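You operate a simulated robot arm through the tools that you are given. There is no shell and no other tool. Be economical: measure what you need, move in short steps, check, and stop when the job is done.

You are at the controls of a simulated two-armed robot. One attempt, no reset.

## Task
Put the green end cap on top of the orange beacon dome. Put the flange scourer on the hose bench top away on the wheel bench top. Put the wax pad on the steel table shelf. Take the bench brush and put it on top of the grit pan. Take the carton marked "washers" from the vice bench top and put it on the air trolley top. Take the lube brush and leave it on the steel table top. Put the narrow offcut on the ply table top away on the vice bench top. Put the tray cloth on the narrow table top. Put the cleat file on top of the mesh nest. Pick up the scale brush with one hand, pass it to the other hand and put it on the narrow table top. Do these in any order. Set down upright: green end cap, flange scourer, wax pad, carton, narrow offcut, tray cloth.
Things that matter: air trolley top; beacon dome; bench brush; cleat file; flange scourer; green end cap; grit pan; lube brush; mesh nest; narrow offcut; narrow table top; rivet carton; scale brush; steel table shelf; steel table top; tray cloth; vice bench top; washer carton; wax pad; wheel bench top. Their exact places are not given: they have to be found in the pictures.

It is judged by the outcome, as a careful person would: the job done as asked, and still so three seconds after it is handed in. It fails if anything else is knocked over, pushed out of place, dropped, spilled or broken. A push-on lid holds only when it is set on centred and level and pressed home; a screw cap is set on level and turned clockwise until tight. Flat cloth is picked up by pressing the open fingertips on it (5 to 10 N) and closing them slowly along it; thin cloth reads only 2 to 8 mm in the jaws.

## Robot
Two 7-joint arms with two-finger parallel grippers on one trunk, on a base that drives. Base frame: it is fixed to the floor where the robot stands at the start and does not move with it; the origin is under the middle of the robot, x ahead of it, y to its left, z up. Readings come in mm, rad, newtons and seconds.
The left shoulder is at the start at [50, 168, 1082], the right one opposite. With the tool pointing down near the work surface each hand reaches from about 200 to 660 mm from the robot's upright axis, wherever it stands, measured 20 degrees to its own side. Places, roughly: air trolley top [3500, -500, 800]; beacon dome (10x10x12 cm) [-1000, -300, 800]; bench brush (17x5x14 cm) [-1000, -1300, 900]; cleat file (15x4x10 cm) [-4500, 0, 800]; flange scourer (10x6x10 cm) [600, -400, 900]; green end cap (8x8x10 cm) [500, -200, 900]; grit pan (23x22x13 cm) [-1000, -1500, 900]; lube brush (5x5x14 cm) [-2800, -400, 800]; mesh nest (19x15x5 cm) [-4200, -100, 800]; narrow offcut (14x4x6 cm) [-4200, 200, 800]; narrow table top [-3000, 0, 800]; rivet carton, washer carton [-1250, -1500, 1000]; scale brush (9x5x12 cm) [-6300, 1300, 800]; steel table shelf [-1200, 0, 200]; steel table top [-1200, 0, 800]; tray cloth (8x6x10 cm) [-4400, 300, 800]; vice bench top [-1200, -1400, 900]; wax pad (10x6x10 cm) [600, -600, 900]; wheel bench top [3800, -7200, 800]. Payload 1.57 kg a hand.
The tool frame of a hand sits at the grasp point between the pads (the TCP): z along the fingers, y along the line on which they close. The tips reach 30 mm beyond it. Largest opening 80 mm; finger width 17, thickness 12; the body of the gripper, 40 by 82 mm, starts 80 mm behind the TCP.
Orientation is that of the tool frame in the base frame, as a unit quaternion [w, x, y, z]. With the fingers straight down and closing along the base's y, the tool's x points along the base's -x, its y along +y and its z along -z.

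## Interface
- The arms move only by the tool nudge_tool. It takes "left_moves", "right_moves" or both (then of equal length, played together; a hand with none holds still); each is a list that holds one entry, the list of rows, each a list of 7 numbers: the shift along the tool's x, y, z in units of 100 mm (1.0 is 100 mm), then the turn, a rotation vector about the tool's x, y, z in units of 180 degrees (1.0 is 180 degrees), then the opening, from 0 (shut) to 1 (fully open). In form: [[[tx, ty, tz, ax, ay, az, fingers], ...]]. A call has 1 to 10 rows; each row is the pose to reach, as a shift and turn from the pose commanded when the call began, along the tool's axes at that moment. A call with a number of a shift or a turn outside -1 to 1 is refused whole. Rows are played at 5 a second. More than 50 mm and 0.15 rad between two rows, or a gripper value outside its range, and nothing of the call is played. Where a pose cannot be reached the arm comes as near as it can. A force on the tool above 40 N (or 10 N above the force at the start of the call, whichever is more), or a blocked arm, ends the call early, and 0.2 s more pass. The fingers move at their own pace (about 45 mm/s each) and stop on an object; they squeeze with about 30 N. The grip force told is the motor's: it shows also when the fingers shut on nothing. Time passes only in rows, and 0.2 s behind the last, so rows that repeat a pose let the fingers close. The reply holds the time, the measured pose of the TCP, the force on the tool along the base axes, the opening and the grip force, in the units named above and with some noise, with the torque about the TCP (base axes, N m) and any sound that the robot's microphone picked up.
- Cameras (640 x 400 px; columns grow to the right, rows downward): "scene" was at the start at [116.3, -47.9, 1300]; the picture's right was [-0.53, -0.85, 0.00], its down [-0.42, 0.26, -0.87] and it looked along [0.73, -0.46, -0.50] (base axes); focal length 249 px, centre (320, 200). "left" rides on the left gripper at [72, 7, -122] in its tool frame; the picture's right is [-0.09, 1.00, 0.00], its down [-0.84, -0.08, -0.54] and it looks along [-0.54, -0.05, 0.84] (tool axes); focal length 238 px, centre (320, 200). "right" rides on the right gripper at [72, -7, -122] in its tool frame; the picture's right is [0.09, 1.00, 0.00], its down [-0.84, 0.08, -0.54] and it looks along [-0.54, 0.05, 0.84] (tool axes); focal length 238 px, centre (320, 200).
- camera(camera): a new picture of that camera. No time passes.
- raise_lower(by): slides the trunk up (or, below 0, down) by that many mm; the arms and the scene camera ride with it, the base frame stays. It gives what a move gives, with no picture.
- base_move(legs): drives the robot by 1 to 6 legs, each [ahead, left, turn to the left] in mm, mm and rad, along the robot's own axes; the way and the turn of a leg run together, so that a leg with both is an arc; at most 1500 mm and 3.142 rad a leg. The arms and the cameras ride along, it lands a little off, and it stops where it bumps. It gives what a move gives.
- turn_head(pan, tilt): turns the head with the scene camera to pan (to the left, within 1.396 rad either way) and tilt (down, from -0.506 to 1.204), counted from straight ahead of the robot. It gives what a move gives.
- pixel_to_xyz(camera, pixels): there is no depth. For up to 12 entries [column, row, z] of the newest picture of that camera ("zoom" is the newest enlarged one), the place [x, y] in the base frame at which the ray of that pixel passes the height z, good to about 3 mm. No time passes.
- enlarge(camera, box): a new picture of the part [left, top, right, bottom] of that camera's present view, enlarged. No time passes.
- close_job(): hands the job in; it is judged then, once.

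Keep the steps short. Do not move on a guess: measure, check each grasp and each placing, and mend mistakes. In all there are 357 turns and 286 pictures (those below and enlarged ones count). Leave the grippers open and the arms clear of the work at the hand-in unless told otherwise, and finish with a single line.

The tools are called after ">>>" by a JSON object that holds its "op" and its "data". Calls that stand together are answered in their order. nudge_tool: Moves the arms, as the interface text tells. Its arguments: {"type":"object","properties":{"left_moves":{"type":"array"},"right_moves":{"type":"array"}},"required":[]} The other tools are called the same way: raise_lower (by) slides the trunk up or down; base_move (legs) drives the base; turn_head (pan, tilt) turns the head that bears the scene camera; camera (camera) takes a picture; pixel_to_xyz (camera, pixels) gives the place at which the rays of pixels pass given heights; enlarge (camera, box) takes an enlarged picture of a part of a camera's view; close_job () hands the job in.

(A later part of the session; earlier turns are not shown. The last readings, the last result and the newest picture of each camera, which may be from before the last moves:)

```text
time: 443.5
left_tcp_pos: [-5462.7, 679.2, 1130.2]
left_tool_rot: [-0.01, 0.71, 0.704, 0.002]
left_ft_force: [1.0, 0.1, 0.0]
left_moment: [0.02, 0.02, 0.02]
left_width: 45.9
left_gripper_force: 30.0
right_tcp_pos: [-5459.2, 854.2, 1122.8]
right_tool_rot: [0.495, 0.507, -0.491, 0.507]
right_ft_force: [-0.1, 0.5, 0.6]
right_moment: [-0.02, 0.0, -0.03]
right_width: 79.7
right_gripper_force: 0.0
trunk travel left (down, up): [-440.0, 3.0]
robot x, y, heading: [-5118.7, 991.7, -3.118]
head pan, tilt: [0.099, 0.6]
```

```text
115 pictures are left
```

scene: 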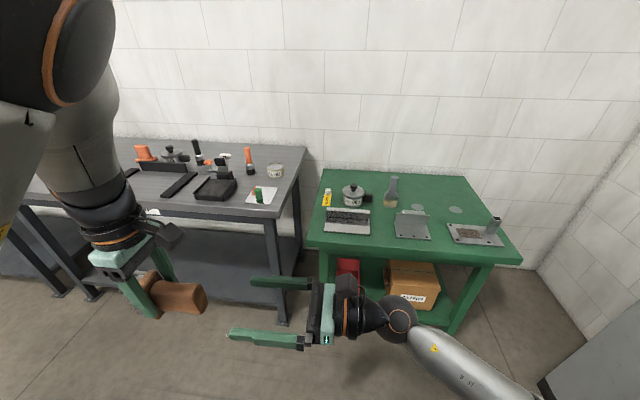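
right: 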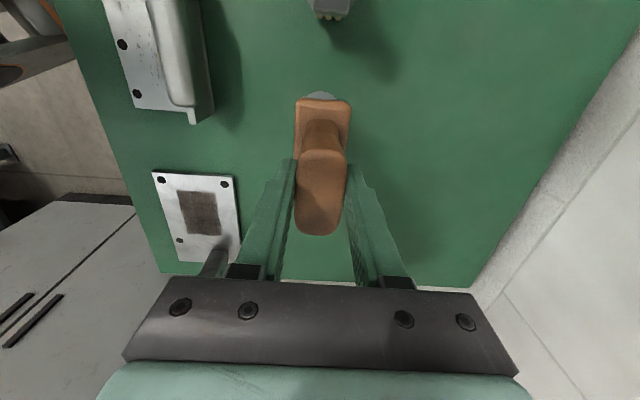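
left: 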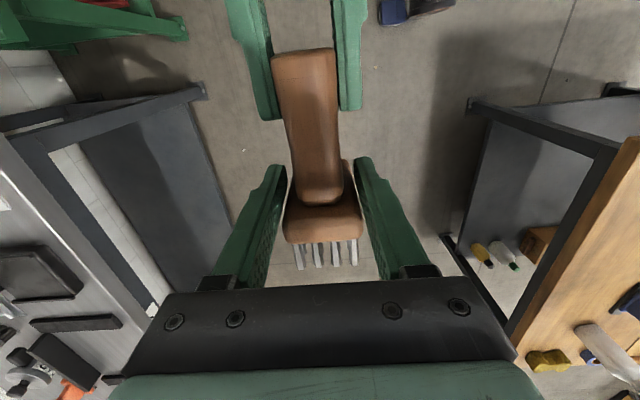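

The pass is done. I'll bring the right tool back to pointing down and look left toward the ply table.

>>> {"op": "nudge_tool", "data": {"right_moves": [[[0, 0, -0.1, 0, -0.045, 0, 1], [0, 0, -0.2, 0, -0.09, 0, 1], [0, 0, -0.3, 0, -0.135, 0, 1], [0, 0, -0.4, 0, -0.18, 0, 1], [0, 0, -0.5, 0, -0.225, 0, 1], [0, 0, -0.6, 0, -0.27, 0, 1], [0, 0, -0.7, 0, -0.315, 0, 1], [0, 0, -0.8, 0, -0.36, 0, 1], [0, 0, -0.9, 0, -0.405, 0, 1], [0, 0, -1.0, 0, -0.45, 0, 1]]]}}

>>> {"op": "nudge_tool", "data": {"right_moves": [[[-0.3, 0, 0, 0, -0.025, 0, 1], [-0.6, 0, 0, 0, -0.05, 0, 1], [-1.0, 0, 0, 0, -0.05, 0, 1]]]}}

>>> {"op": "turn_head", "data": {"pan": 1.39, "tilt": 0.5}}

>>> {"op": "camera", "data": {"camera": "scene"}}

```text
time: 445.7
left_tcp_pos: [-5463.1, 679.8, 1129.8]
left_tool_rot: [-0.011, 0.709, 0.705, 0.003]
left_ft_force: [0.3, 0.0, 0.1]
left_moment: [-0.01, 0.03, 0.01]
left_width: 45.4
left_gripper_force: 29.9
right_tcp_pos: [-5464.4, 950.8, 1117.3]
right_tool_rot: [0.055, 0.715, -0.695, 0.055]
right_ft_force: [0.8, -0.4, 0.9]
right_moment: [0.01, 0.02, -0.01]
right_width: 80.1
right_gripper_force: 0.1
trunk travel left (down, up): [-440.0, 3.0]
robot x, y, heading: [-5114.8, 991.9, -3.115]
head pan, tilt: [0.099, 0.6]
```

```text
time: 446.5
left_tcp_pos: [-5463.6, 680.3, 1130.1]
left_tool_rot: [-0.009, 0.71, 0.704, 0.002]
left_ft_force: [-0.5, -0.1, 1.1]
left_moment: [0.0, -0.01, 0.0]
left_width: 45.8
left_gripper_force: 29.6
right_tcp_pos: [-5467.5, 1052.7, 1103.7]
right_tool_rot: [0.001, 0.717, -0.697, -0.001]
right_ft_force: [-0.2, 0.2, 0.0]
right_moment: [-0.04, 0.03, -0.01]
right_width: 79.6
right_gripper_force: 0.0
trunk travel left (down, up): [-440.0, 3.0]
robot x, y, heading: [-5113.6, 991.1, -3.112]
head pan, tilt: [0.099, 0.6]
```

```text
time: 447.9
left_tcp_pos: [-5464.1, 678.9, 1130.5]
left_tool_rot: [-0.01, 0.709, 0.705, 0.003]
left_ft_force: [0.4, 1.2, -0.3]
left_moment: [0.04, -0.02, -0.01]
left_width: 45.7
left_gripper_force: 30.0
right_tcp_pos: [-5467.8, 1051.0, 1104.4]
right_tool_rot: [0.001, 0.717, -0.697, 0.0]
right_ft_force: [0.5, 0.1, -0.6]
right_moment: [0.01, -0.01, -0.01]
right_width: 80.1
right_gripper_force: 0.0
trunk travel left (down, up): [-440.0, 3.0]
robot x, y, heading: [-5116.3, 992.4, -3.115]
head pan, tilt: [1.389, 0.499]
```

```text
114 pictures are left
```

scene: 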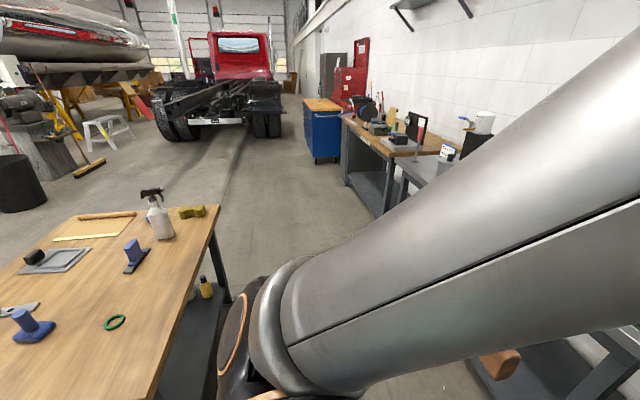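

>>> {"op": "enlarge", "data": {"camera": "scene", "box": [0, 180, 240, 350]}}

>>> {"op": "pixel_to_xyz", "data": {"camera": "scene", "pixels": [[210, 212, 760], [160, 390, 760], [135, 255, 800], [30, 325, 800], [60, 260, 770], [105, 216, 770], [192, 211, 780], [115, 322, 765], [15, 310, 765], [95, 228, 765], [160, 230, 800]]}}

```text
2.35 times, centred on (120, 265) of scene
```

zoom: 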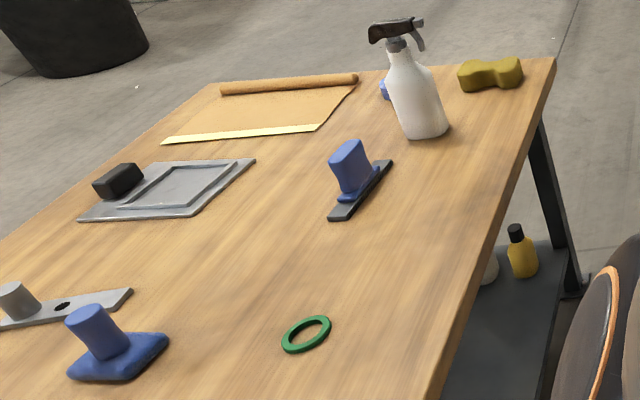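

```text
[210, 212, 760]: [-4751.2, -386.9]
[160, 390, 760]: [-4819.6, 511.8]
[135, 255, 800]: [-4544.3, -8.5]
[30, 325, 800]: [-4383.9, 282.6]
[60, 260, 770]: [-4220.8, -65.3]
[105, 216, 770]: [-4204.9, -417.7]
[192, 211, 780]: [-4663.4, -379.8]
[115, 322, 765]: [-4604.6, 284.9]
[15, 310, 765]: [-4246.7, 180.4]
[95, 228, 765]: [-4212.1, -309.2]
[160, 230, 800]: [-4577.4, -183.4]
```

The cleat file is the blue-handled bar at about (-4544,-8). The nest is the grey tray at (-4220,-65), the cloth is at (-4384,283) and the offcut at (-4247,180). I'll go to the table's -x side, facing it, for the file.

>>> {"op": "raise_lower", "data": {"by": -150}}

>>> {"op": "base_move", "data": {"legs": [[0, 0, 3.115], [60, -830, 0]]}}

>>> {"op": "turn_head", "data": {"pan": -0.1, "tilt": 0.65}}

>>> {"op": "camera", "data": {"camera": "scene"}}

>>> {"op": "camera", "data": {"camera": "right"}}

```text
time: 449.7
left_tcp_pos: [-5462.8, 678.6, 979.6]
left_tool_rot: [-0.01, 0.709, 0.705, 0.004]
left_ft_force: [-0.4, 0.2, 0.6]
left_moment: [0.02, -0.01, 0.0]
left_width: 45.7
left_gripper_force: 30.2
right_tcp_pos: [-5467.0, 1050.5, 953.0]
right_tool_rot: [0.001, 0.718, -0.696, 0.0]
right_ft_force: [-1.7, -0.1, -0.4]
right_moment: [0.0, 0.01, 0.0]
right_width: 80.0
right_gripper_force: 0.0
trunk travel left (down, up): [-290.0, 153.0]
robot x, y, heading: [-5114.7, 988.7, -3.111]
head pan, tilt: [1.389, 0.499]
```

```text
time: 461.7
left_tcp_pos: [-4699.6, 530.0, 978.7]
left_tool_rot: [0.002, 0.739, -0.673, 0.009]
left_ft_force: [0.4, 0.2, -1.2]
left_moment: [-0.02, 0.02, 0.03]
left_width: 45.9
left_gripper_force: 30.1
right_tcp_pos: [-4656.5, 160.7, 953.8]
right_tool_rot: [0.0, 0.66, 0.751, 0.002]
right_ft_force: [0.2, -0.1, 0.3]
right_moment: [-0.01, 0.02, 0.01]
right_width: 80.1
right_gripper_force: 0.2
trunk travel left (down, up): [-290.0, 153.0]
robot x, y, heading: [-5012.6, 185.6, 0.129]
head pan, tilt: [1.389, 0.499]
stopped in leg 2: the robot was blocked; the commanded pose is now the measured one
```

```text
time: 463.3
left_tcp_pos: [-4698.5, 529.0, 978.6]
left_tool_rot: [0.004, 0.739, -0.674, 0.008]
left_ft_force: [0.3, 0.1, 0.3]
left_moment: [-0.01, 0.01, -0.02]
left_width: 45.9
left_gripper_force: 30.0
right_tcp_pos: [-4656.5, 161.0, 953.5]
right_tool_rot: [0.0, 0.66, 0.751, 0.001]
right_ft_force: [0.2, 0.4, -0.4]
right_moment: [0.0, 0.0, 0.0]
right_width: 80.3
right_gripper_force: 0.1
trunk travel left (down, up): [-290.0, 153.0]
robot x, y, heading: [-5012.2, 187.1, 0.124]
head pan, tilt: [-0.099, 0.649]
```

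```text
112 pictures are left
```

scene: 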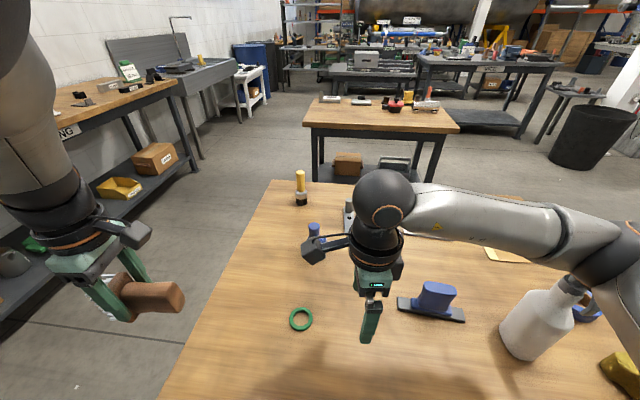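

```text
111 pictures are left
```

right: 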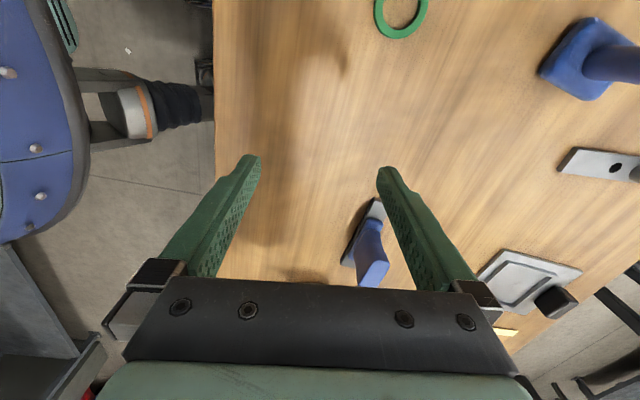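

Bumped lightly at the table; I'll back off 20 mm. Then measure the file's handle.

>>> {"op": "base_move", "data": {"legs": [[-20, 0, 0]]}}

>>> {"op": "enlarge", "data": {"camera": "scene", "box": [380, 260, 490, 340]}}

>>> {"op": "pixel_to_xyz", "data": {"camera": "zoom", "pixels": [[335, 150, 850], [335, 150, 860], [110, 245, 770], [490, 330, 770], [275, 150, 855], [390, 155, 855]]}}

>>> {"op": "camera", "data": {"camera": "right"}}

>>> {"op": "pixel_to_xyz", "data": {"camera": "right", "pixels": [[374, 275, 850], [374, 275, 870], [374, 262, 860], [345, 262, 770], [376, 203, 770]]}}

```text
time: 464.1
left_tcp_pos: [-4719.9, 527.5, 979.4]
left_tool_rot: [0.004, 0.74, -0.672, 0.009]
left_ft_force: [0.0, -0.4, -1.0]
left_moment: [-0.01, -0.04, -0.01]
left_width: 45.8
left_gripper_force: 30.2
right_tcp_pos: [-4677.9, 158.5, 953.5]
right_tool_rot: [0.001, 0.66, 0.752, 0.001]
right_ft_force: [0.1, -0.9, -0.3]
right_moment: [0.01, -0.03, -0.01]
right_width: 79.9
right_gripper_force: 0.1
trunk travel left (down, up): [-290.0, 153.0]
robot x, y, heading: [-5034.2, 184.0, 0.129]
head pan, tilt: [-0.099, 0.649]
```

```text
5.00 times, centred on (435, 300) of scene
```

zoom: 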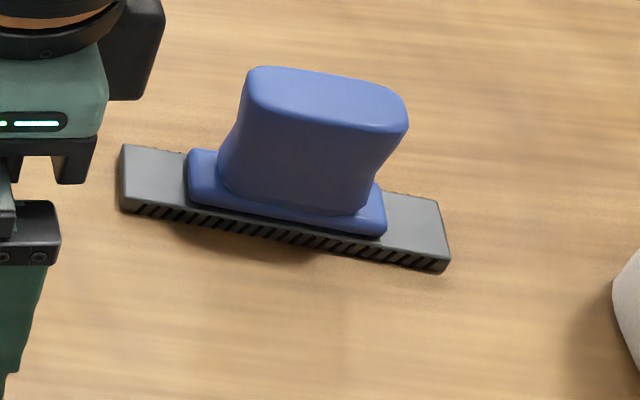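

```text
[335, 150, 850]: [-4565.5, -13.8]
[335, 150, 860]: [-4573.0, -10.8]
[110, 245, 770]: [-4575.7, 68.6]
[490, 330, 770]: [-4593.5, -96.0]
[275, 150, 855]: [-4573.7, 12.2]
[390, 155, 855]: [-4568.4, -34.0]
```

```text
109 pictures are left
```

right: 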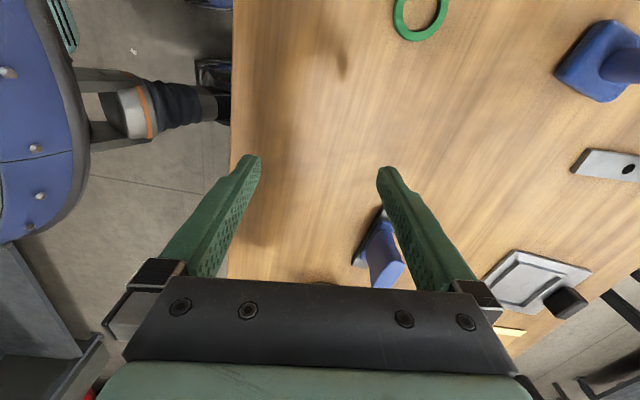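

```text
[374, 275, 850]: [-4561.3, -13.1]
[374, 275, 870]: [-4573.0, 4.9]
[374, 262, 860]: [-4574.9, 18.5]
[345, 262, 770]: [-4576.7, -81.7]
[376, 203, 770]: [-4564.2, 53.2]
```

>>> {"op": "pixel_to_xyz", "data": {"camera": "right", "pixels": [[389, 275, 860], [389, 268, 860], [382, 225, 800]]}}

>>> {"op": "pixel_to_xyz", "data": {"camera": "scene", "pixels": [[436.4, 279, 860], [436.4, 279, 850]]}}

>>> {"op": "nudge_tool", "data": {"right_moves": [[[-0.4, 0.2, 0, 0, 0, 0.04, 1], [-0.7, 0.5, 0, 0, 0, 0.075, 1], [-1.0, 0.7, 0, 0, 0, 0.075, 1], [-1.0, 0.9, 0, 0, 0, 0.075, 1]]]}}

>>> {"op": "camera", "data": {"camera": "right"}}

```text
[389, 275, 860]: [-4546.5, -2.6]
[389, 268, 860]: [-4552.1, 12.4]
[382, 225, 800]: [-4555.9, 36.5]
```

```text
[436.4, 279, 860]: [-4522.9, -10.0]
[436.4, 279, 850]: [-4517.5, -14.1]
```

```text
time: 465.1
left_tcp_pos: [-4719.8, 528.2, 977.5]
left_tool_rot: [0.006, 0.74, -0.673, 0.008]
left_ft_force: [0.1, -0.4, 0.8]
left_moment: [-0.02, -0.02, 0.01]
left_width: 45.7
left_gripper_force: 30.4
right_tcp_pos: [-4575.5, 70.3, 954.5]
right_tool_rot: [0.0, 0.744, 0.669, 0.001]
right_ft_force: [0.0, 0.1, 0.2]
right_moment: [-0.03, 0.0, -0.01]
right_width: 80.0
right_gripper_force: 0.0
trunk travel left (down, up): [-290.0, 153.0]
robot x, y, heading: [-5036.4, 185.8, 0.13]
head pan, tilt: [-0.099, 0.649]
```

```text
108 pictures are left
```

right: 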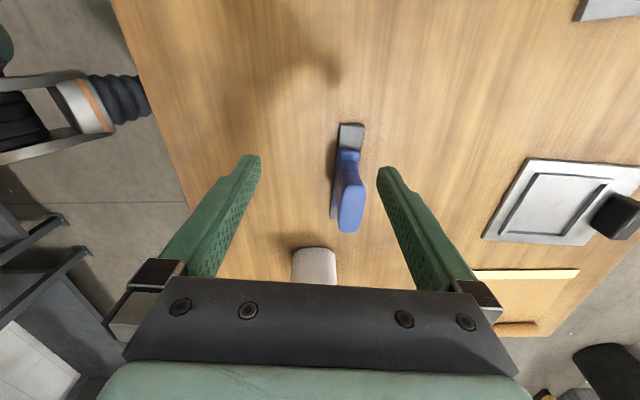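

>>> {"op": "pixel_to_xyz", "data": {"camera": "right", "pixels": [[350, 207, 860], [350, 185, 860], [350, 230, 860], [338, 205, 860], [364, 205, 860], [316, 250, 950], [316, 250, 900], [590, 230, 800], [500, 235, 765], [625, 245, 765], [530, 160, 765], [635, 172, 765]]}}

```text
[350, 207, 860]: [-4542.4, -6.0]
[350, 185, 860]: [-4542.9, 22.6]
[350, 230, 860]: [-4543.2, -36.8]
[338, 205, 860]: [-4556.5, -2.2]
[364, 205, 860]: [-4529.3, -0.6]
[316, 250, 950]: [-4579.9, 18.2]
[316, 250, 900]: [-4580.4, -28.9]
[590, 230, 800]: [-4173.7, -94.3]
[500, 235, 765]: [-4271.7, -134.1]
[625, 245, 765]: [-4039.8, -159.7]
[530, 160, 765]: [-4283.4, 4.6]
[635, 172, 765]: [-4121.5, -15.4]
```

>>> {"op": "nudge_tool", "data": {"right_moves": [[[-0.3, 0.2, 0, 0, 0, 0, 1], [-0.6, 0.35, 0.1, 0, 0, 0, 1], [-0.72, 0.4, 0.4, 0, 0, 0, 1], [-0.72, 0.4, 0.75, 0, 0, 0, 1], [-0.72, 0.4, 1.0, 0, 0, 0, 1]]]}}

>>> {"op": "nudge_tool", "data": {"right_moves": [[[0, 0, 0.06, 0, 0, 0, 0.6], [0, 0, 0.06, 0, 0, 0, 0.3], [0, 0, 0.06, 0, 0, 0, 0.1], [0, 0, 0.06, 0, 0, 0, 0.1], [0, 0, 0.06, 0, 0, 0, 0.1]]]}}

>>> {"op": "camera", "data": {"camera": "right"}}

```text
time: 466.3
left_tcp_pos: [-4720.1, 526.4, 976.8]
left_tool_rot: [0.005, 0.74, -0.673, 0.008]
left_ft_force: [0.1, 0.1, -0.3]
left_moment: [-0.04, -0.01, -0.03]
left_width: 45.8
left_gripper_force: 29.6
right_tcp_pos: [-4544.3, -3.8, 852.9]
right_tool_rot: [-0.001, 0.744, 0.669, 0.002]
right_ft_force: [-0.6, -1.0, -0.5]
right_moment: [-0.04, 0.0, -0.01]
right_width: 79.9
right_gripper_force: 0.1
trunk travel left (down, up): [-290.0, 153.0]
robot x, y, heading: [-5033.3, 179.7, 0.127]
head pan, tilt: [-0.099, 0.649]
```

```text
time: 467.5
left_tcp_pos: [-4720.1, 526.6, 977.3]
left_tool_rot: [0.005, 0.739, -0.673, 0.009]
left_ft_force: [-0.1, -0.9, 0.0]
left_moment: [-0.03, 0.03, 0.0]
left_width: 45.7
left_gripper_force: 29.9
right_tcp_pos: [-4543.0, -3.6, 849.6]
right_tool_rot: [0.001, 0.744, 0.668, 0.003]
right_ft_force: [3.3, -1.8, 1.8]
right_moment: [0.11, -0.18, -0.06]
right_width: 28.1
right_gripper_force: 28.6
trunk travel left (down, up): [-290.0, 153.0]
robot x, y, heading: [-5034.5, 183.3, 0.128]
head pan, tilt: [-0.099, 0.649]
```

```text
107 pictures are left
```

right: 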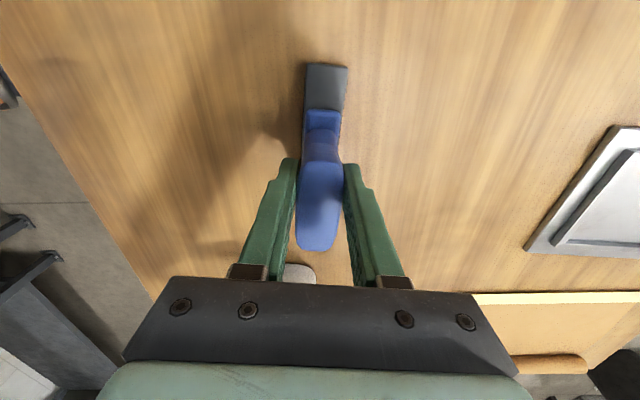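

File held (28 mm). I'll lift it and check the gap beyond the ply table.

>>> {"op": "nudge_tool", "data": {"right_moves": [[[0, 0, -0.4, 0, 0, 0, 0.1], [0, 0, -0.8, 0, 0, 0, 0.1], [0, 0, -1.0, 0, 0, 0, 0.1]]]}}

>>> {"op": "nudge_tool", "data": {"right_moves": [[[0.3, -0.3, -0.3, 0, 0, 0, 0.1], [0.6, -0.6, -0.6, 0, 0, 0, 0.1], [0.8, -0.9, -0.9, 0, 0, 0, 0.1]]]}}

>>> {"op": "turn_head", "data": {"pan": -0.13, "tilt": 0.5}}

>>> {"op": "camera", "data": {"camera": "scene"}}

```text
time: 468.3
left_tcp_pos: [-4720.4, 525.9, 976.6]
left_tool_rot: [0.006, 0.74, -0.672, 0.008]
left_ft_force: [-0.1, 0.5, -0.5]
left_moment: [-0.04, 0.0, -0.03]
left_width: 45.4
left_gripper_force: 29.9
right_tcp_pos: [-4541.9, -4.4, 947.0]
right_tool_rot: [-0.001, 0.744, 0.668, 0.0]
right_ft_force: [-0.6, -0.5, -8.8]
right_moment: [0.13, 0.01, 0.0]
right_width: 28.1
right_gripper_force: 30.4
trunk travel left (down, up): [-290.0, 153.0]
robot x, y, heading: [-5032.8, 182.4, 0.128]
head pan, tilt: [-0.099, 0.649]
```

```text
refused: row 1 steps farther than a row can; nothing moved
```

```text
time: 469.0
left_tcp_pos: [-4718.7, 526.8, 978.2]
left_tool_rot: [0.003, 0.739, -0.674, 0.007]
left_ft_force: [-0.6, 0.7, 0.6]
left_moment: [-0.02, 0.03, 0.0]
left_width: 46.2
left_gripper_force: 30.1
right_tcp_pos: [-4542.0, -4.3, 947.4]
right_tool_rot: [-0.001, 0.744, 0.669, 0.001]
right_ft_force: [0.1, -0.7, -8.8]
right_moment: [0.11, 0.03, 0.02]
right_width: 27.9
right_gripper_force: 29.7
trunk travel left (down, up): [-290.0, 153.0]
robot x, y, heading: [-5037.4, 184.0, 0.121]
head pan, tilt: [-0.129, 0.499]
```

```text
106 pictures are left
```

scene: 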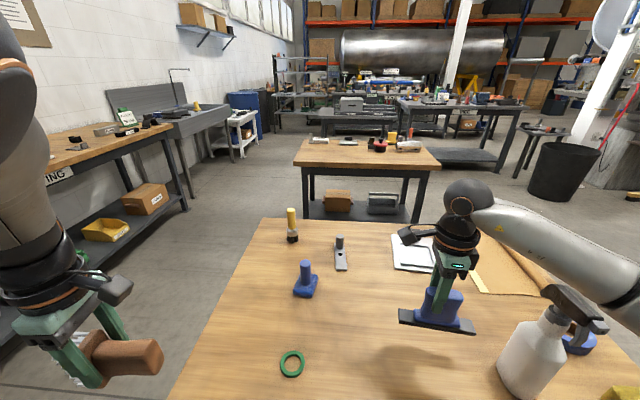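

>>> {"op": "pixel_to_xyz", "data": {"camera": "scene", "pixels": [[262, 222, 760], [440, 222, 760], [308, 220, 0], [413, 222, 0], [295, 168, 760], [440, 170, 760], [310, 145, 760], [410, 143, 760], [180, 390, 760], [392, 268, 765], [437, 273, 765], [392, 240, 765]]}}

>>> {"op": "enlarge", "data": {"camera": "scene", "box": [280, 120, 460, 290]}}

```text
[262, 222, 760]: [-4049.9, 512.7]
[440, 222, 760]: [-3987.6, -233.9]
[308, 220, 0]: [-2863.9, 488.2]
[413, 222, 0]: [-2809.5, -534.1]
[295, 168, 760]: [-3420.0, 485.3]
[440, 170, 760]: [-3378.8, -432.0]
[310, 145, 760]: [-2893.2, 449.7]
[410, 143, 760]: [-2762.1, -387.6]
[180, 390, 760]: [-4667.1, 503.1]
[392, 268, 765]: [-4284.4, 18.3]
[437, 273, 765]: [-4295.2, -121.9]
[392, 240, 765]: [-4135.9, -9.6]
```

```text
2.35 times, centred on (370, 205) of scene
```

zoom: 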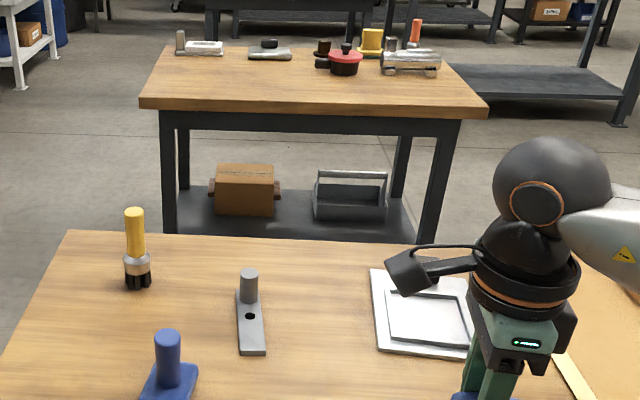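

The gap between ply table (edge x -4020) and narrow table (edge x -3400) is about 620 mm, enough for me. I'll raise the trunk, go around by the +y aisle and enter it facing -x.

>>> {"op": "raise_lower", "data": {"by": 120}}

>>> {"op": "base_move", "data": {"legs": [[-80, 0, -0.125], [0, 820, 0], [1400, 0, 0], [0, 0, 3.14]]}}

>>> {"op": "turn_head", "data": {"pan": 0.9, "tilt": 0.7}}

>>> {"op": "camera", "data": {"camera": "scene"}}

```text
time: 470.5
left_tcp_pos: [-4718.4, 526.6, 1098.5]
left_tool_rot: [0.004, 0.74, -0.673, 0.008]
left_ft_force: [0.2, -0.3, -1.4]
left_moment: [-0.02, -0.01, -0.01]
left_width: 45.9
left_gripper_force: 29.8
right_tcp_pos: [-4540.5, -4.9, 1067.6]
right_tool_rot: [-0.002, 0.744, 0.669, 0.002]
right_ft_force: [1.0, -0.1, -8.9]
right_moment: [0.12, -0.04, -0.03]
right_width: 27.9
right_gripper_force: 29.8
trunk travel left (down, up): [-410.0, 33.0]
robot x, y, heading: [-5033.4, 182.5, 0.122]
head pan, tilt: [-0.129, 0.499]
```

```text
time: 489.6
left_tcp_pos: [-4051.4, 770.9, 1098.7]
left_tool_rot: [-0.008, 0.728, 0.686, 0.005]
left_ft_force: [-0.4, 1.1, 0.3]
left_moment: [0.04, 0.03, -0.02]
left_width: 45.8
left_gripper_force: 29.9
right_tcp_pos: [-4146.0, 1324.1, 1068.0]
right_tool_rot: [-0.002, -0.61, 0.792, -0.001]
right_ft_force: [0.5, 0.1, -8.8]
right_moment: [-0.11, 0.05, 0.0]
right_width: 28.0
right_gripper_force: 30.2
trunk travel left (down, up): [-410.0, 33.0]
robot x, y, heading: [-3684.6, 1063.7, 3.115]
head pan, tilt: [-0.129, 0.499]
```

```text
time: 490.9
left_tcp_pos: [-4050.0, 771.5, 1097.9]
left_tool_rot: [-0.007, 0.728, 0.686, 0.005]
left_ft_force: [0.0, 0.0, 0.2]
left_moment: [0.06, -0.02, 0.0]
left_width: 45.8
left_gripper_force: 30.0
right_tcp_pos: [-4146.6, 1324.0, 1067.4]
right_tool_rot: [-0.001, -0.609, 0.793, -0.001]
right_ft_force: [0.7, -0.7, -8.6]
right_moment: [-0.13, 0.06, 0.0]
right_width: 27.8
right_gripper_force: 30.1
trunk travel left (down, up): [-410.0, 33.0]
robot x, y, heading: [-3689.8, 1062.4, 3.113]
head pan, tilt: [0.901, 0.7]
```

```text
104 pictures are left
```

scene: 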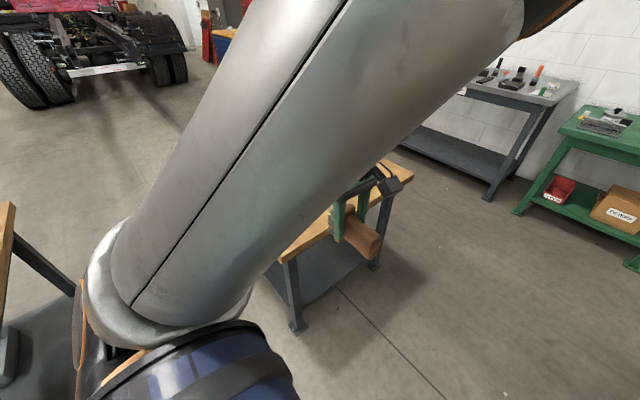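

>>> {"op": "pixel_to_xyz", "data": {"camera": "scene", "pixels": [[295, 328, 0], [285, 262, 760], [12, 210, 760], [372, 265, 0]]}}

>>> {"op": "turn_head", "data": {"pan": 1.39, "tilt": 0.6}}

>>> {"op": "camera", "data": {"camera": "scene"}}

```text
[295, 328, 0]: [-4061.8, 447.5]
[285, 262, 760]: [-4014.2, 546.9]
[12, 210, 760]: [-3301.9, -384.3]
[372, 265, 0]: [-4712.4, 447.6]
```

```text
time: 491.8
left_tcp_pos: [-4051.2, 770.6, 1098.2]
left_tool_rot: [-0.008, 0.728, 0.685, 0.006]
left_ft_force: [0.0, -0.7, -0.1]
left_moment: [0.04, -0.01, 0.01]
left_width: 46.0
left_gripper_force: 30.1
right_tcp_pos: [-4144.9, 1323.4, 1067.4]
right_tool_rot: [-0.002, -0.609, 0.793, -0.001]
right_ft_force: [-0.4, -0.6, -8.8]
right_moment: [-0.1, 0.01, -0.01]
right_width: 28.0
right_gripper_force: 29.8
trunk travel left (down, up): [-410.0, 33.0]
robot x, y, heading: [-3685.8, 1061.9, 3.116]
head pan, tilt: [1.389, 0.6]
```

```text
103 pictures are left
```

scene: 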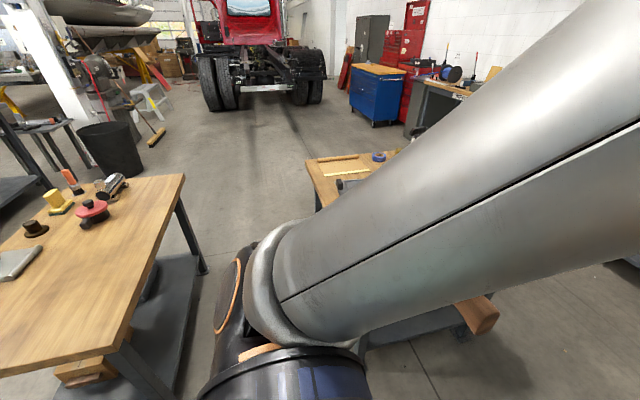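

>>> {"op": "pixel_to_xyz", "data": {"camera": "scene", "pixels": [[185, 176, 760], [110, 340, 760], [205, 272, 0], [308, 165, 760], [318, 200, 760], [92, 208, 800], [58, 203, 800], [115, 185, 800], [15, 262, 770]]}}

>>> {"op": "enlarge", "data": {"camera": "scene", "box": [0, 160, 200, 290]}}

```text
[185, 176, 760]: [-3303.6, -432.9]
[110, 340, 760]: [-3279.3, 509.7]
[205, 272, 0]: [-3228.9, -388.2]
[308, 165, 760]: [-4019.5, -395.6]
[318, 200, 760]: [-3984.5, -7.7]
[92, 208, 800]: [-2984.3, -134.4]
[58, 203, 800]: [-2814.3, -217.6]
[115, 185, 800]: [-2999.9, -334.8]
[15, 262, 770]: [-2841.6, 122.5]
```

```text
3.08 times, centred on (100, 225) of scene
```

zoom: 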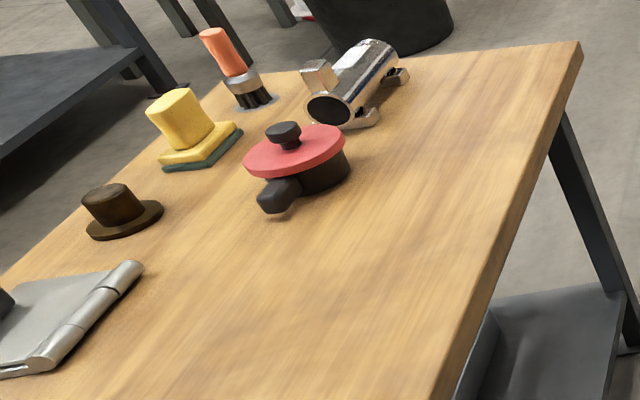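

The gap is 720 mm wide (x -4015 to -3295). I'll slide in to y about -250.

>>> {"op": "base_move", "data": {"legs": [[0, 700, 0.026], [0, 600, 0]]}}

>>> {"op": "turn_head", "data": {"pan": -0.1, "tilt": 0.7}}

>>> {"op": "camera", "data": {"camera": "scene"}}

>>> {"op": "camera", "data": {"camera": "right"}}

```text
time: 498.7
left_tcp_pos: [-4092.5, -538.4, 1098.6]
left_tool_rot: [-0.008, 0.731, 0.682, 0.006]
left_ft_force: [0.3, -1.2, -1.1]
left_moment: [0.01, -0.04, -0.03]
left_width: 45.8
left_gripper_force: 29.6
right_tcp_pos: [-4182.8, 17.1, 1066.8]
right_tool_rot: [-0.001, -0.605, 0.796, -0.001]
right_ft_force: [-0.9, -0.2, -8.8]
right_moment: [-0.13, 0.03, 0.04]
right_width: 28.0
right_gripper_force: 30.1
trunk travel left (down, up): [-410.0, 33.0]
robot x, y, heading: [-3730.0, -249.1, 3.108]
head pan, tilt: [1.389, 0.6]
```

```text
time: 500.3
left_tcp_pos: [-4092.7, -537.3, 1096.8]
left_tool_rot: [-0.008, 0.731, 0.682, 0.007]
left_ft_force: [-0.2, -0.5, -0.2]
left_moment: [0.03, -0.01, 0.0]
left_width: 45.9
left_gripper_force: 29.7
right_tcp_pos: [-4182.2, 17.0, 1066.6]
right_tool_rot: [0.0, -0.605, 0.796, -0.001]
right_ft_force: [0.3, -1.2, -9.4]
right_moment: [-0.11, 0.01, 0.01]
right_width: 27.7
right_gripper_force: 30.2
trunk travel left (down, up): [-410.0, 33.0]
robot x, y, heading: [-3727.7, -250.0, 3.102]
head pan, tilt: [-0.099, 0.7]
```

```text
101 pictures are left
```

scene: 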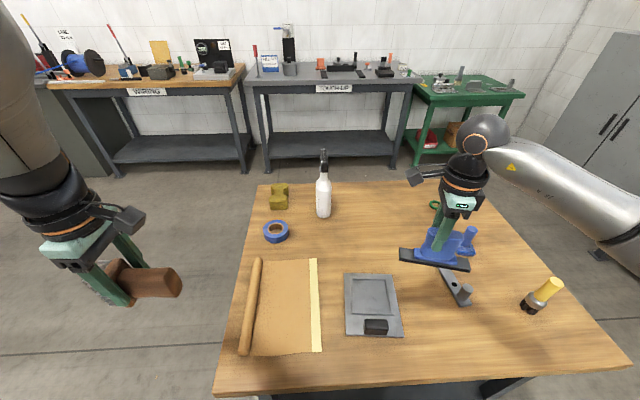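

```text
100 pictures are left
```

right: 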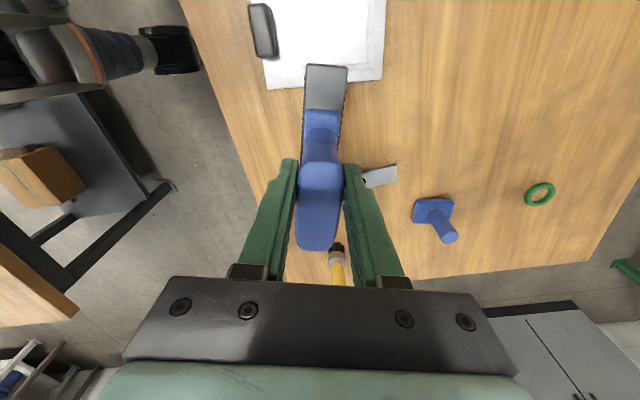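

>>> {"op": "enlarge", "data": {"camera": "scene", "box": [320, 250, 430, 350]}}

>>> {"op": "pixel_to_xyz", "data": {"camera": "zoom", "pixels": [[125, 88, 765], [395, 98, 765], [430, 345, 765], [130, 342, 765], [170, 115, 775], [350, 120, 775], [375, 255, 775], [165, 250, 775], [290, 310, 800]]}}

```text
4.00 times, centred on (375, 300) of scene
```

zoom: 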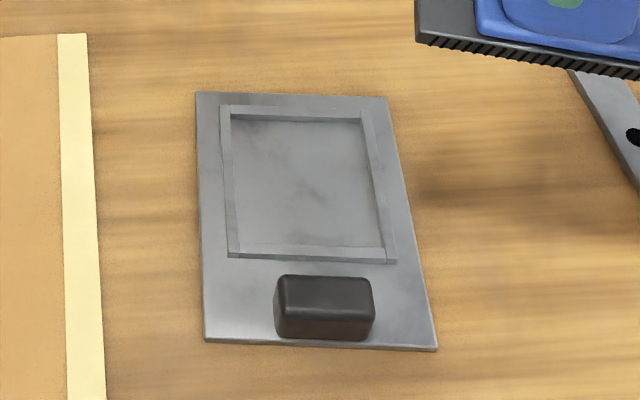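

```text
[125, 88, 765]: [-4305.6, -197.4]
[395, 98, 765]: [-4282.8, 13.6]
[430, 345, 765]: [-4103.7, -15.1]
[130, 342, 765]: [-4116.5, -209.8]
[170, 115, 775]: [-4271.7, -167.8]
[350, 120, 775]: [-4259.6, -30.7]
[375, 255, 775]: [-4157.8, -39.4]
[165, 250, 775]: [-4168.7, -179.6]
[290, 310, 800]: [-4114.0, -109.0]
```

The nest frame centre is (-4214,-72). I'll bring the file over it, aligned, then lower.

>>> {"op": "nudge_tool", "data": {"right_moves": [[[0.3, 0.02, 0, 0, 0, -0.026, 0.1], [0.6, 0.05, 0, 0, 0, -0.052, 0.1], [0.94, 0.07, 0.2, 0, 0, -0.052, 0.1], [0.94, 0.07, 0.6, 0, 0, -0.052, 0.1], [0.94, 0.07, 1.0, 0, 0, -0.052, 0.1], [0.94, 0.07, 1.0, 0, 0, -0.052, 0.1]]]}}

>>> {"op": "enlarge", "data": {"camera": "scene", "box": [310, 200, 450, 350]}}

>>> {"op": "camera", "data": {"camera": "right"}}

```text
time: 501.7
left_tcp_pos: [-4092.9, -537.0, 1097.4]
left_tool_rot: [-0.008, 0.731, 0.682, 0.007]
left_ft_force: [0.4, 0.0, 1.3]
left_moment: [0.01, -0.01, -0.03]
left_width: 45.6
left_gripper_force: 29.6
right_tcp_pos: [-4214.8, -74.4, 968.7]
right_tool_rot: [-0.001, -0.668, 0.744, 0.0]
right_ft_force: [-0.1, -0.5, -8.7]
right_moment: [-0.13, 0.02, -0.01]
right_width: 28.1
right_gripper_force: 29.9
trunk travel left (down, up): [-410.0, 33.0]
robot x, y, heading: [-3725.3, -245.7, 3.105]
head pan, tilt: [-0.099, 0.7]
```

```text
2.67 times, centred on (380, 275) of scene
```

zoom: 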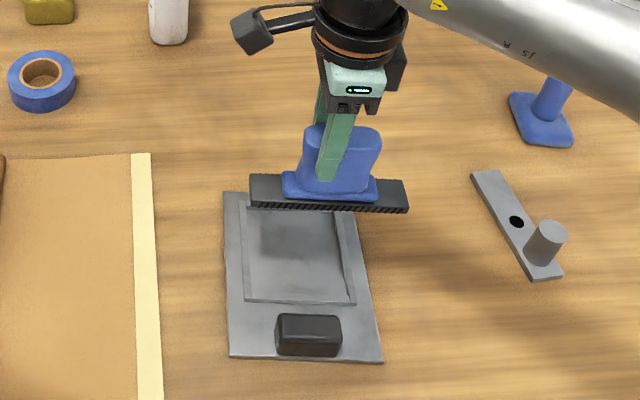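

```text
97 pictures are left
```

right: 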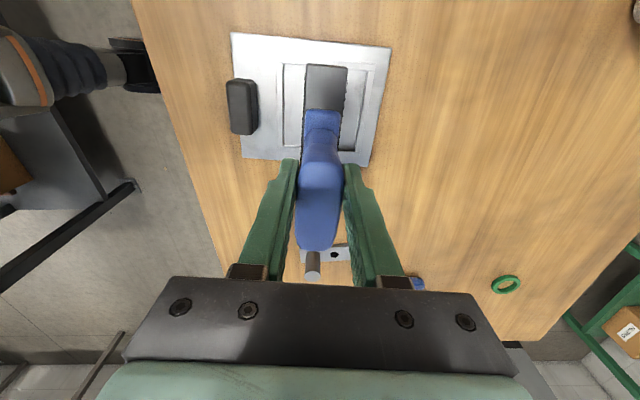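

>>> {"op": "nudge_tool", "data": {"right_moves": [[[0, 0, 0.4, 0, 0, 0, 0.1], [0, 0, 0.75, 0, 0, 0, 0.1], [0, 0, 0.85, 0, 0, 0, 0.1], [0, 0, 0.91, 0, 0, 0, 0.1], [0, 0, 0.96, 0, 0, 0, 0.1], [0, 0, 1.0, 0, 0, 0, 0.1]]]}}

>>> {"op": "nudge_tool", "data": {"right_moves": [[[0, 0, 0.04, 0, 0, 0, 0.1], [0, 0, 0.08, 0, 0, 0, 0.1], [0, 0, 0.12, 0, 0, 0, 0.1], [0, 0, 0.16, 0, 0, 0, 0.1]]]}}

>>> {"op": "enlarge", "data": {"camera": "scene", "box": [310, 220, 450, 350]}}

```text
time: 503.1
left_tcp_pos: [-4093.0, -537.4, 1096.5]
left_tool_rot: [-0.007, 0.731, 0.682, 0.007]
left_ft_force: [0.1, 0.2, -0.4]
left_moment: [0.02, 0.01, 0.01]
left_width: 45.9
left_gripper_force: 29.7
right_tcp_pos: [-4214.3, -71.9, 866.9]
right_tool_rot: [-0.001, -0.669, 0.743, -0.001]
right_ft_force: [0.2, 0.8, -8.4]
right_moment: [-0.14, 0.01, 0.02]
right_width: 27.7
right_gripper_force: 29.8
trunk travel left (down, up): [-410.0, 33.0]
robot x, y, heading: [-3726.9, -250.6, 3.099]
head pan, tilt: [-0.099, 0.7]
```

```text
time: 504.1
left_tcp_pos: [-4090.9, -538.2, 1097.8]
left_tool_rot: [-0.009, 0.731, 0.682, 0.005]
left_ft_force: [0.7, -0.3, -0.5]
left_moment: [0.05, -0.01, 0.01]
left_width: 45.6
left_gripper_force: 29.8
right_tcp_pos: [-4214.9, -75.0, 855.2]
right_tool_rot: [-0.005, -0.669, 0.744, 0.001]
right_ft_force: [1.6, 0.5, 28.2]
right_moment: [-0.15, -0.7, -0.01]
right_width: 27.8
right_gripper_force: 29.8
trunk travel left (down, up): [-410.0, 33.0]
robot x, y, heading: [-3728.3, -245.3, 3.103]
head pan, tilt: [-0.099, 0.7]
```

```text
3.08 times, centred on (380, 285) of scene
```

zoom: 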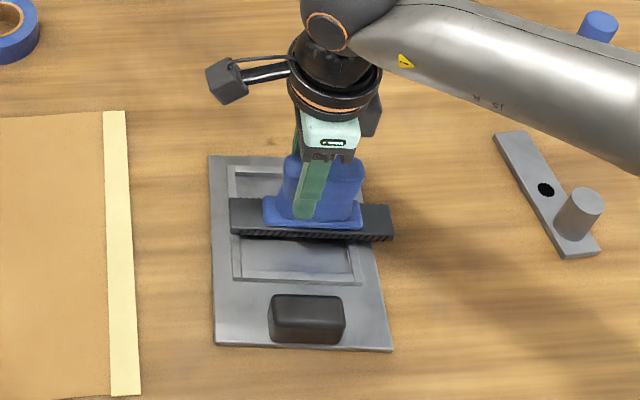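

It rests on the frame, a bit far to the right. I'll lift, shift 9 mm, lower and release.

>>> {"op": "nudge_tool", "data": {"right_moves": [[[0, 0, -0.12, 0, 0, 0, 0.1], [0.09, 0, -0.12, 0, 0, 0, 0.1], [0.09, 0, -0.05, 0, 0, 0, 0.1], [0.09, 0, -0.01, 0, 0, 0, 0.1], [0.09, 0, -0.01, 0, 0, 0, 0.5], [0.09, 0, -0.01, 0, 0, 0, 1], [0.09, 0, -0.01, 0, 0, 0, 1], [0.09, 0, -0.4, 0, 0, 0, 1], [0.09, 0, -0.8, 0, 0, 0, 1], [0.09, 0, -1.0, 0, 0, 0, 1]]]}}

>>> {"op": "enlarge", "data": {"camera": "scene", "box": [310, 220, 450, 350]}}

```text
time: 506.3
left_tcp_pos: [-4092.1, -538.1, 1098.0]
left_tool_rot: [-0.008, 0.732, 0.682, 0.006]
left_ft_force: [-0.3, -0.5, 0.1]
left_moment: [0.05, 0.01, -0.02]
left_width: 45.8
left_gripper_force: 30.1
right_tcp_pos: [-4216.2, -81.7, 952.2]
right_tool_rot: [-0.001, -0.668, 0.744, -0.001]
right_ft_force: [-0.6, 0.4, 0.5]
right_moment: [-0.01, 0.0, 0.02]
right_width: 79.9
right_gripper_force: 0.0
trunk travel left (down, up): [-410.0, 33.0]
robot x, y, heading: [-3726.3, -248.3, 3.103]
head pan, tilt: [-0.099, 0.7]
```

```text
3.08 times, centred on (380, 285) of scene
```

zoom: 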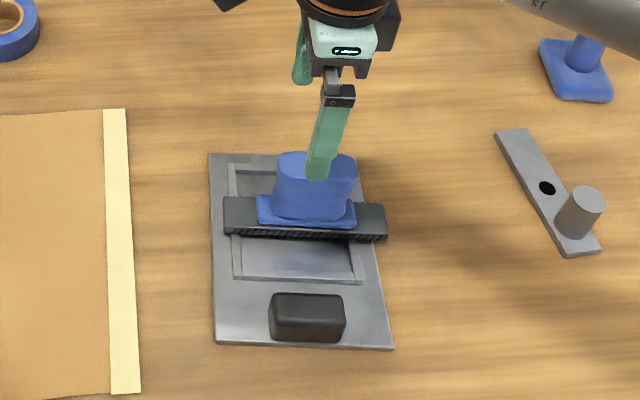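

File placed on the nest. Next the offcut with the same hand: I'll slide 250 mm toward +y and measure its post.

>>> {"op": "base_move", "data": {"legs": [[0, -250, 0.03]]}}

>>> {"op": "camera", "data": {"camera": "right"}}

>>> {"op": "camera", "data": {"camera": "scene"}}

```text
time: 508.0
left_tcp_pos: [-4077.4, -308.4, 1097.2]
left_tool_rot: [-0.007, 0.72, 0.694, 0.005]
left_ft_force: [-0.1, 0.8, -1.0]
left_moment: [0.04, -0.01, 0.0]
left_width: 45.9
left_gripper_force: 30.2
right_tcp_pos: [-4216.9, 141.8, 950.3]
right_tool_rot: [-0.001, -0.681, 0.733, -0.001]
right_ft_force: [-0.4, -0.2, 0.5]
right_moment: [-0.03, 0.0, 0.03]
right_width: 79.7
right_gripper_force: 0.0
trunk travel left (down, up): [-410.0, 33.0]
robot x, y, heading: [-3721.0, -8.4, 3.134]
head pan, tilt: [-0.099, 0.7]
```

```text
94 pictures are left
```

right: 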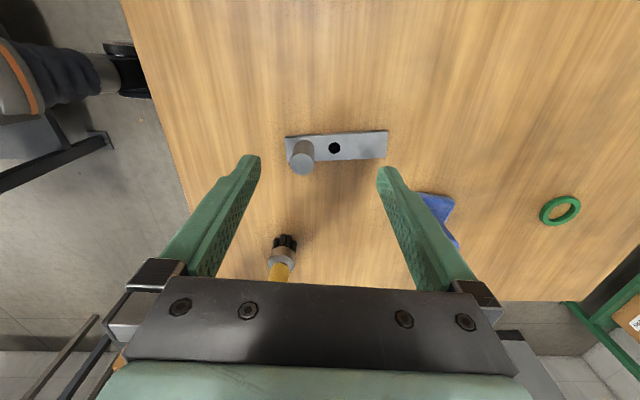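

```text
93 pictures are left
```

scene: 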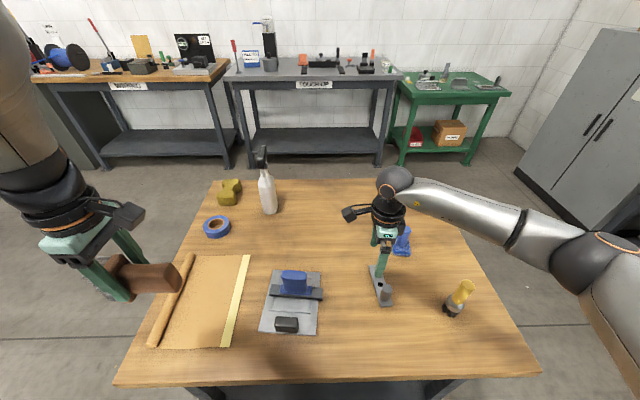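

>>> {"op": "pixel_to_xyz", "data": {"camera": "right", "pixels": [[303, 162, 820], [303, 162, 830], [291, 160, 820], [315, 160, 820], [288, 148, 765], [386, 145, 765], [437, 210, 800]]}}

>>> {"op": "pixel_to_xyz", "data": {"camera": "scene", "pixels": [[386, 288, 820], [386, 288, 830]]}}

>>> {"op": "enlarge", "data": {"camera": "right", "box": [270, 110, 400, 190]}}

```text
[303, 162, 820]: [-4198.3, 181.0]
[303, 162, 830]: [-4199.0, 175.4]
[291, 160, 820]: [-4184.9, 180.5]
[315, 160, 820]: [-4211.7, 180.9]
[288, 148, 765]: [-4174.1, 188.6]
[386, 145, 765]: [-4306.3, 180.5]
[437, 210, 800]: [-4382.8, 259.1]
```

```text
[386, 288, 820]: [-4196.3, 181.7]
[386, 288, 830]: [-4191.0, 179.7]
```

```text
4.92 times, centred on (335, 150) of right
```

zoom: 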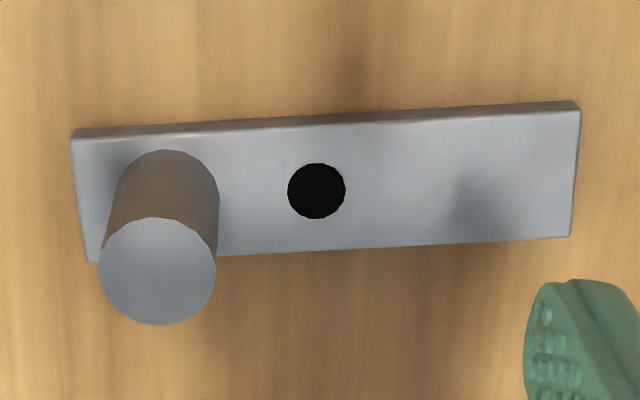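

Post centre (-4197,183), 25 mm thick. Closing along x also resists tipping. I'll go down and grip.

>>> {"op": "nudge_tool", "data": {"right_moves": [[[-0.2, -0.1, 0.1, 0, 0, 0, 1], [-0.42, -0.17, 0.3, 0, 0, 0, 1], [-0.42, -0.17, 0.6, 0, 0, 0, 1], [-0.42, -0.17, 0.9, 0, 0, 0, 1], [-0.42, -0.17, 1.0, 0, 0, 0, 1]]]}}

>>> {"op": "camera", "data": {"camera": "right"}}

```text
time: 509.2
left_tcp_pos: [-4078.1, -308.5, 1096.3]
left_tool_rot: [-0.008, 0.719, 0.695, 0.007]
left_ft_force: [0.2, -0.8, 0.5]
left_moment: [0.06, 0.03, 0.01]
left_width: 45.8
left_gripper_force: 30.5
right_tcp_pos: [-4194.8, 182.2, 850.6]
right_tool_rot: [0.0, -0.681, 0.732, -0.001]
right_ft_force: [-1.2, -1.0, 0.2]
right_moment: [0.04, -0.04, -0.02]
right_width: 80.2
right_gripper_force: 0.0
trunk travel left (down, up): [-410.0, 33.0]
robot x, y, heading: [-3723.9, -10.3, 3.139]
head pan, tilt: [-0.099, 0.7]
```

```text
91 pictures are left
```

right: 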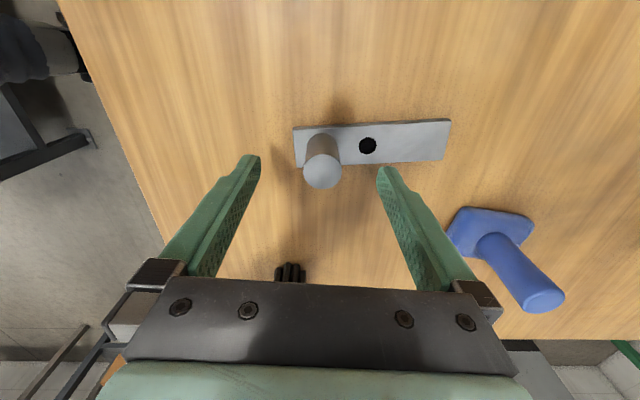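

>>> {"op": "nudge_tool", "data": {"right_moves": [[[0.01, 0.02, 0.2, 0, 0, 0, 1], [0.01, 0.02, 0.36, 0, 0, 0, 1], [0.01, 0.02, 0.36, 0, 0, 0, 0.5], [0.01, 0.02, 0.36, 0, 0, 0, 0.1], [0.01, 0.02, 0.36, 0, 0, 0, 0.05], [0.01, 0.02, 0.36, 0, 0, 0, 0.05]]]}}

>>> {"op": "nudge_tool", "data": {"right_moves": [[[0, 0, -0.3, 0, 0, 0, 0.05], [0, 0, -0.6, 0, 0, 0, 0.05], [0, 0, -1.0, 0, 0, 0, 0.05]]]}}

>>> {"op": "camera", "data": {"camera": "right"}}

```text
time: 510.6
left_tcp_pos: [-4076.4, -307.3, 1095.9]
left_tool_rot: [-0.007, 0.719, 0.695, 0.007]
left_ft_force: [0.0, 0.5, -0.4]
left_moment: [0.04, -0.01, 0.0]
left_width: 45.7
left_gripper_force: 30.1
right_tcp_pos: [-4196.9, 182.4, 815.7]
right_tool_rot: [-0.001, -0.681, 0.733, 0.001]
right_ft_force: [-1.4, 0.6, 0.4]
right_moment: [-0.02, 0.0, -0.01]
right_width: 27.7
right_gripper_force: 18.5
trunk travel left (down, up): [-410.0, 33.0]
robot x, y, heading: [-3720.2, -8.6, 3.138]
head pan, tilt: [-0.099, 0.7]
```

```text
time: 511.4
left_tcp_pos: [-4078.0, -308.6, 1097.2]
left_tool_rot: [-0.007, 0.719, 0.694, 0.007]
left_ft_force: [0.5, 0.2, -1.1]
left_moment: [0.04, -0.04, 0.02]
left_width: 45.8
left_gripper_force: 30.5
right_tcp_pos: [-4197.8, 183.8, 914.2]
right_tool_rot: [-0.001, -0.681, 0.733, -0.001]
right_ft_force: [0.1, 0.1, -6.8]
right_moment: [-0.02, -0.23, 0.02]
right_width: 27.6
right_gripper_force: 29.8
trunk travel left (down, up): [-410.0, 33.0]
robot x, y, heading: [-3717.2, -7.7, 3.132]
head pan, tilt: [-0.099, 0.7]
```

```text
90 pictures are left
```

right: 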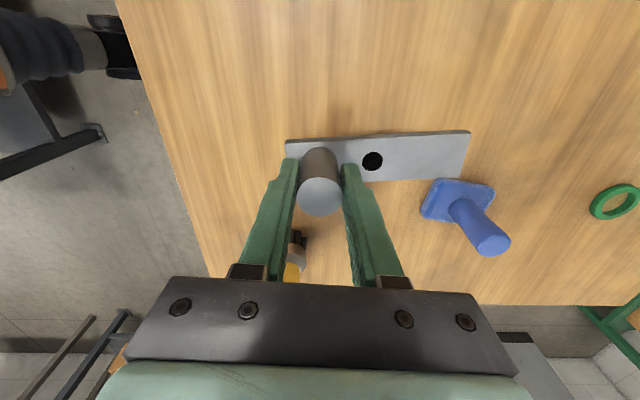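

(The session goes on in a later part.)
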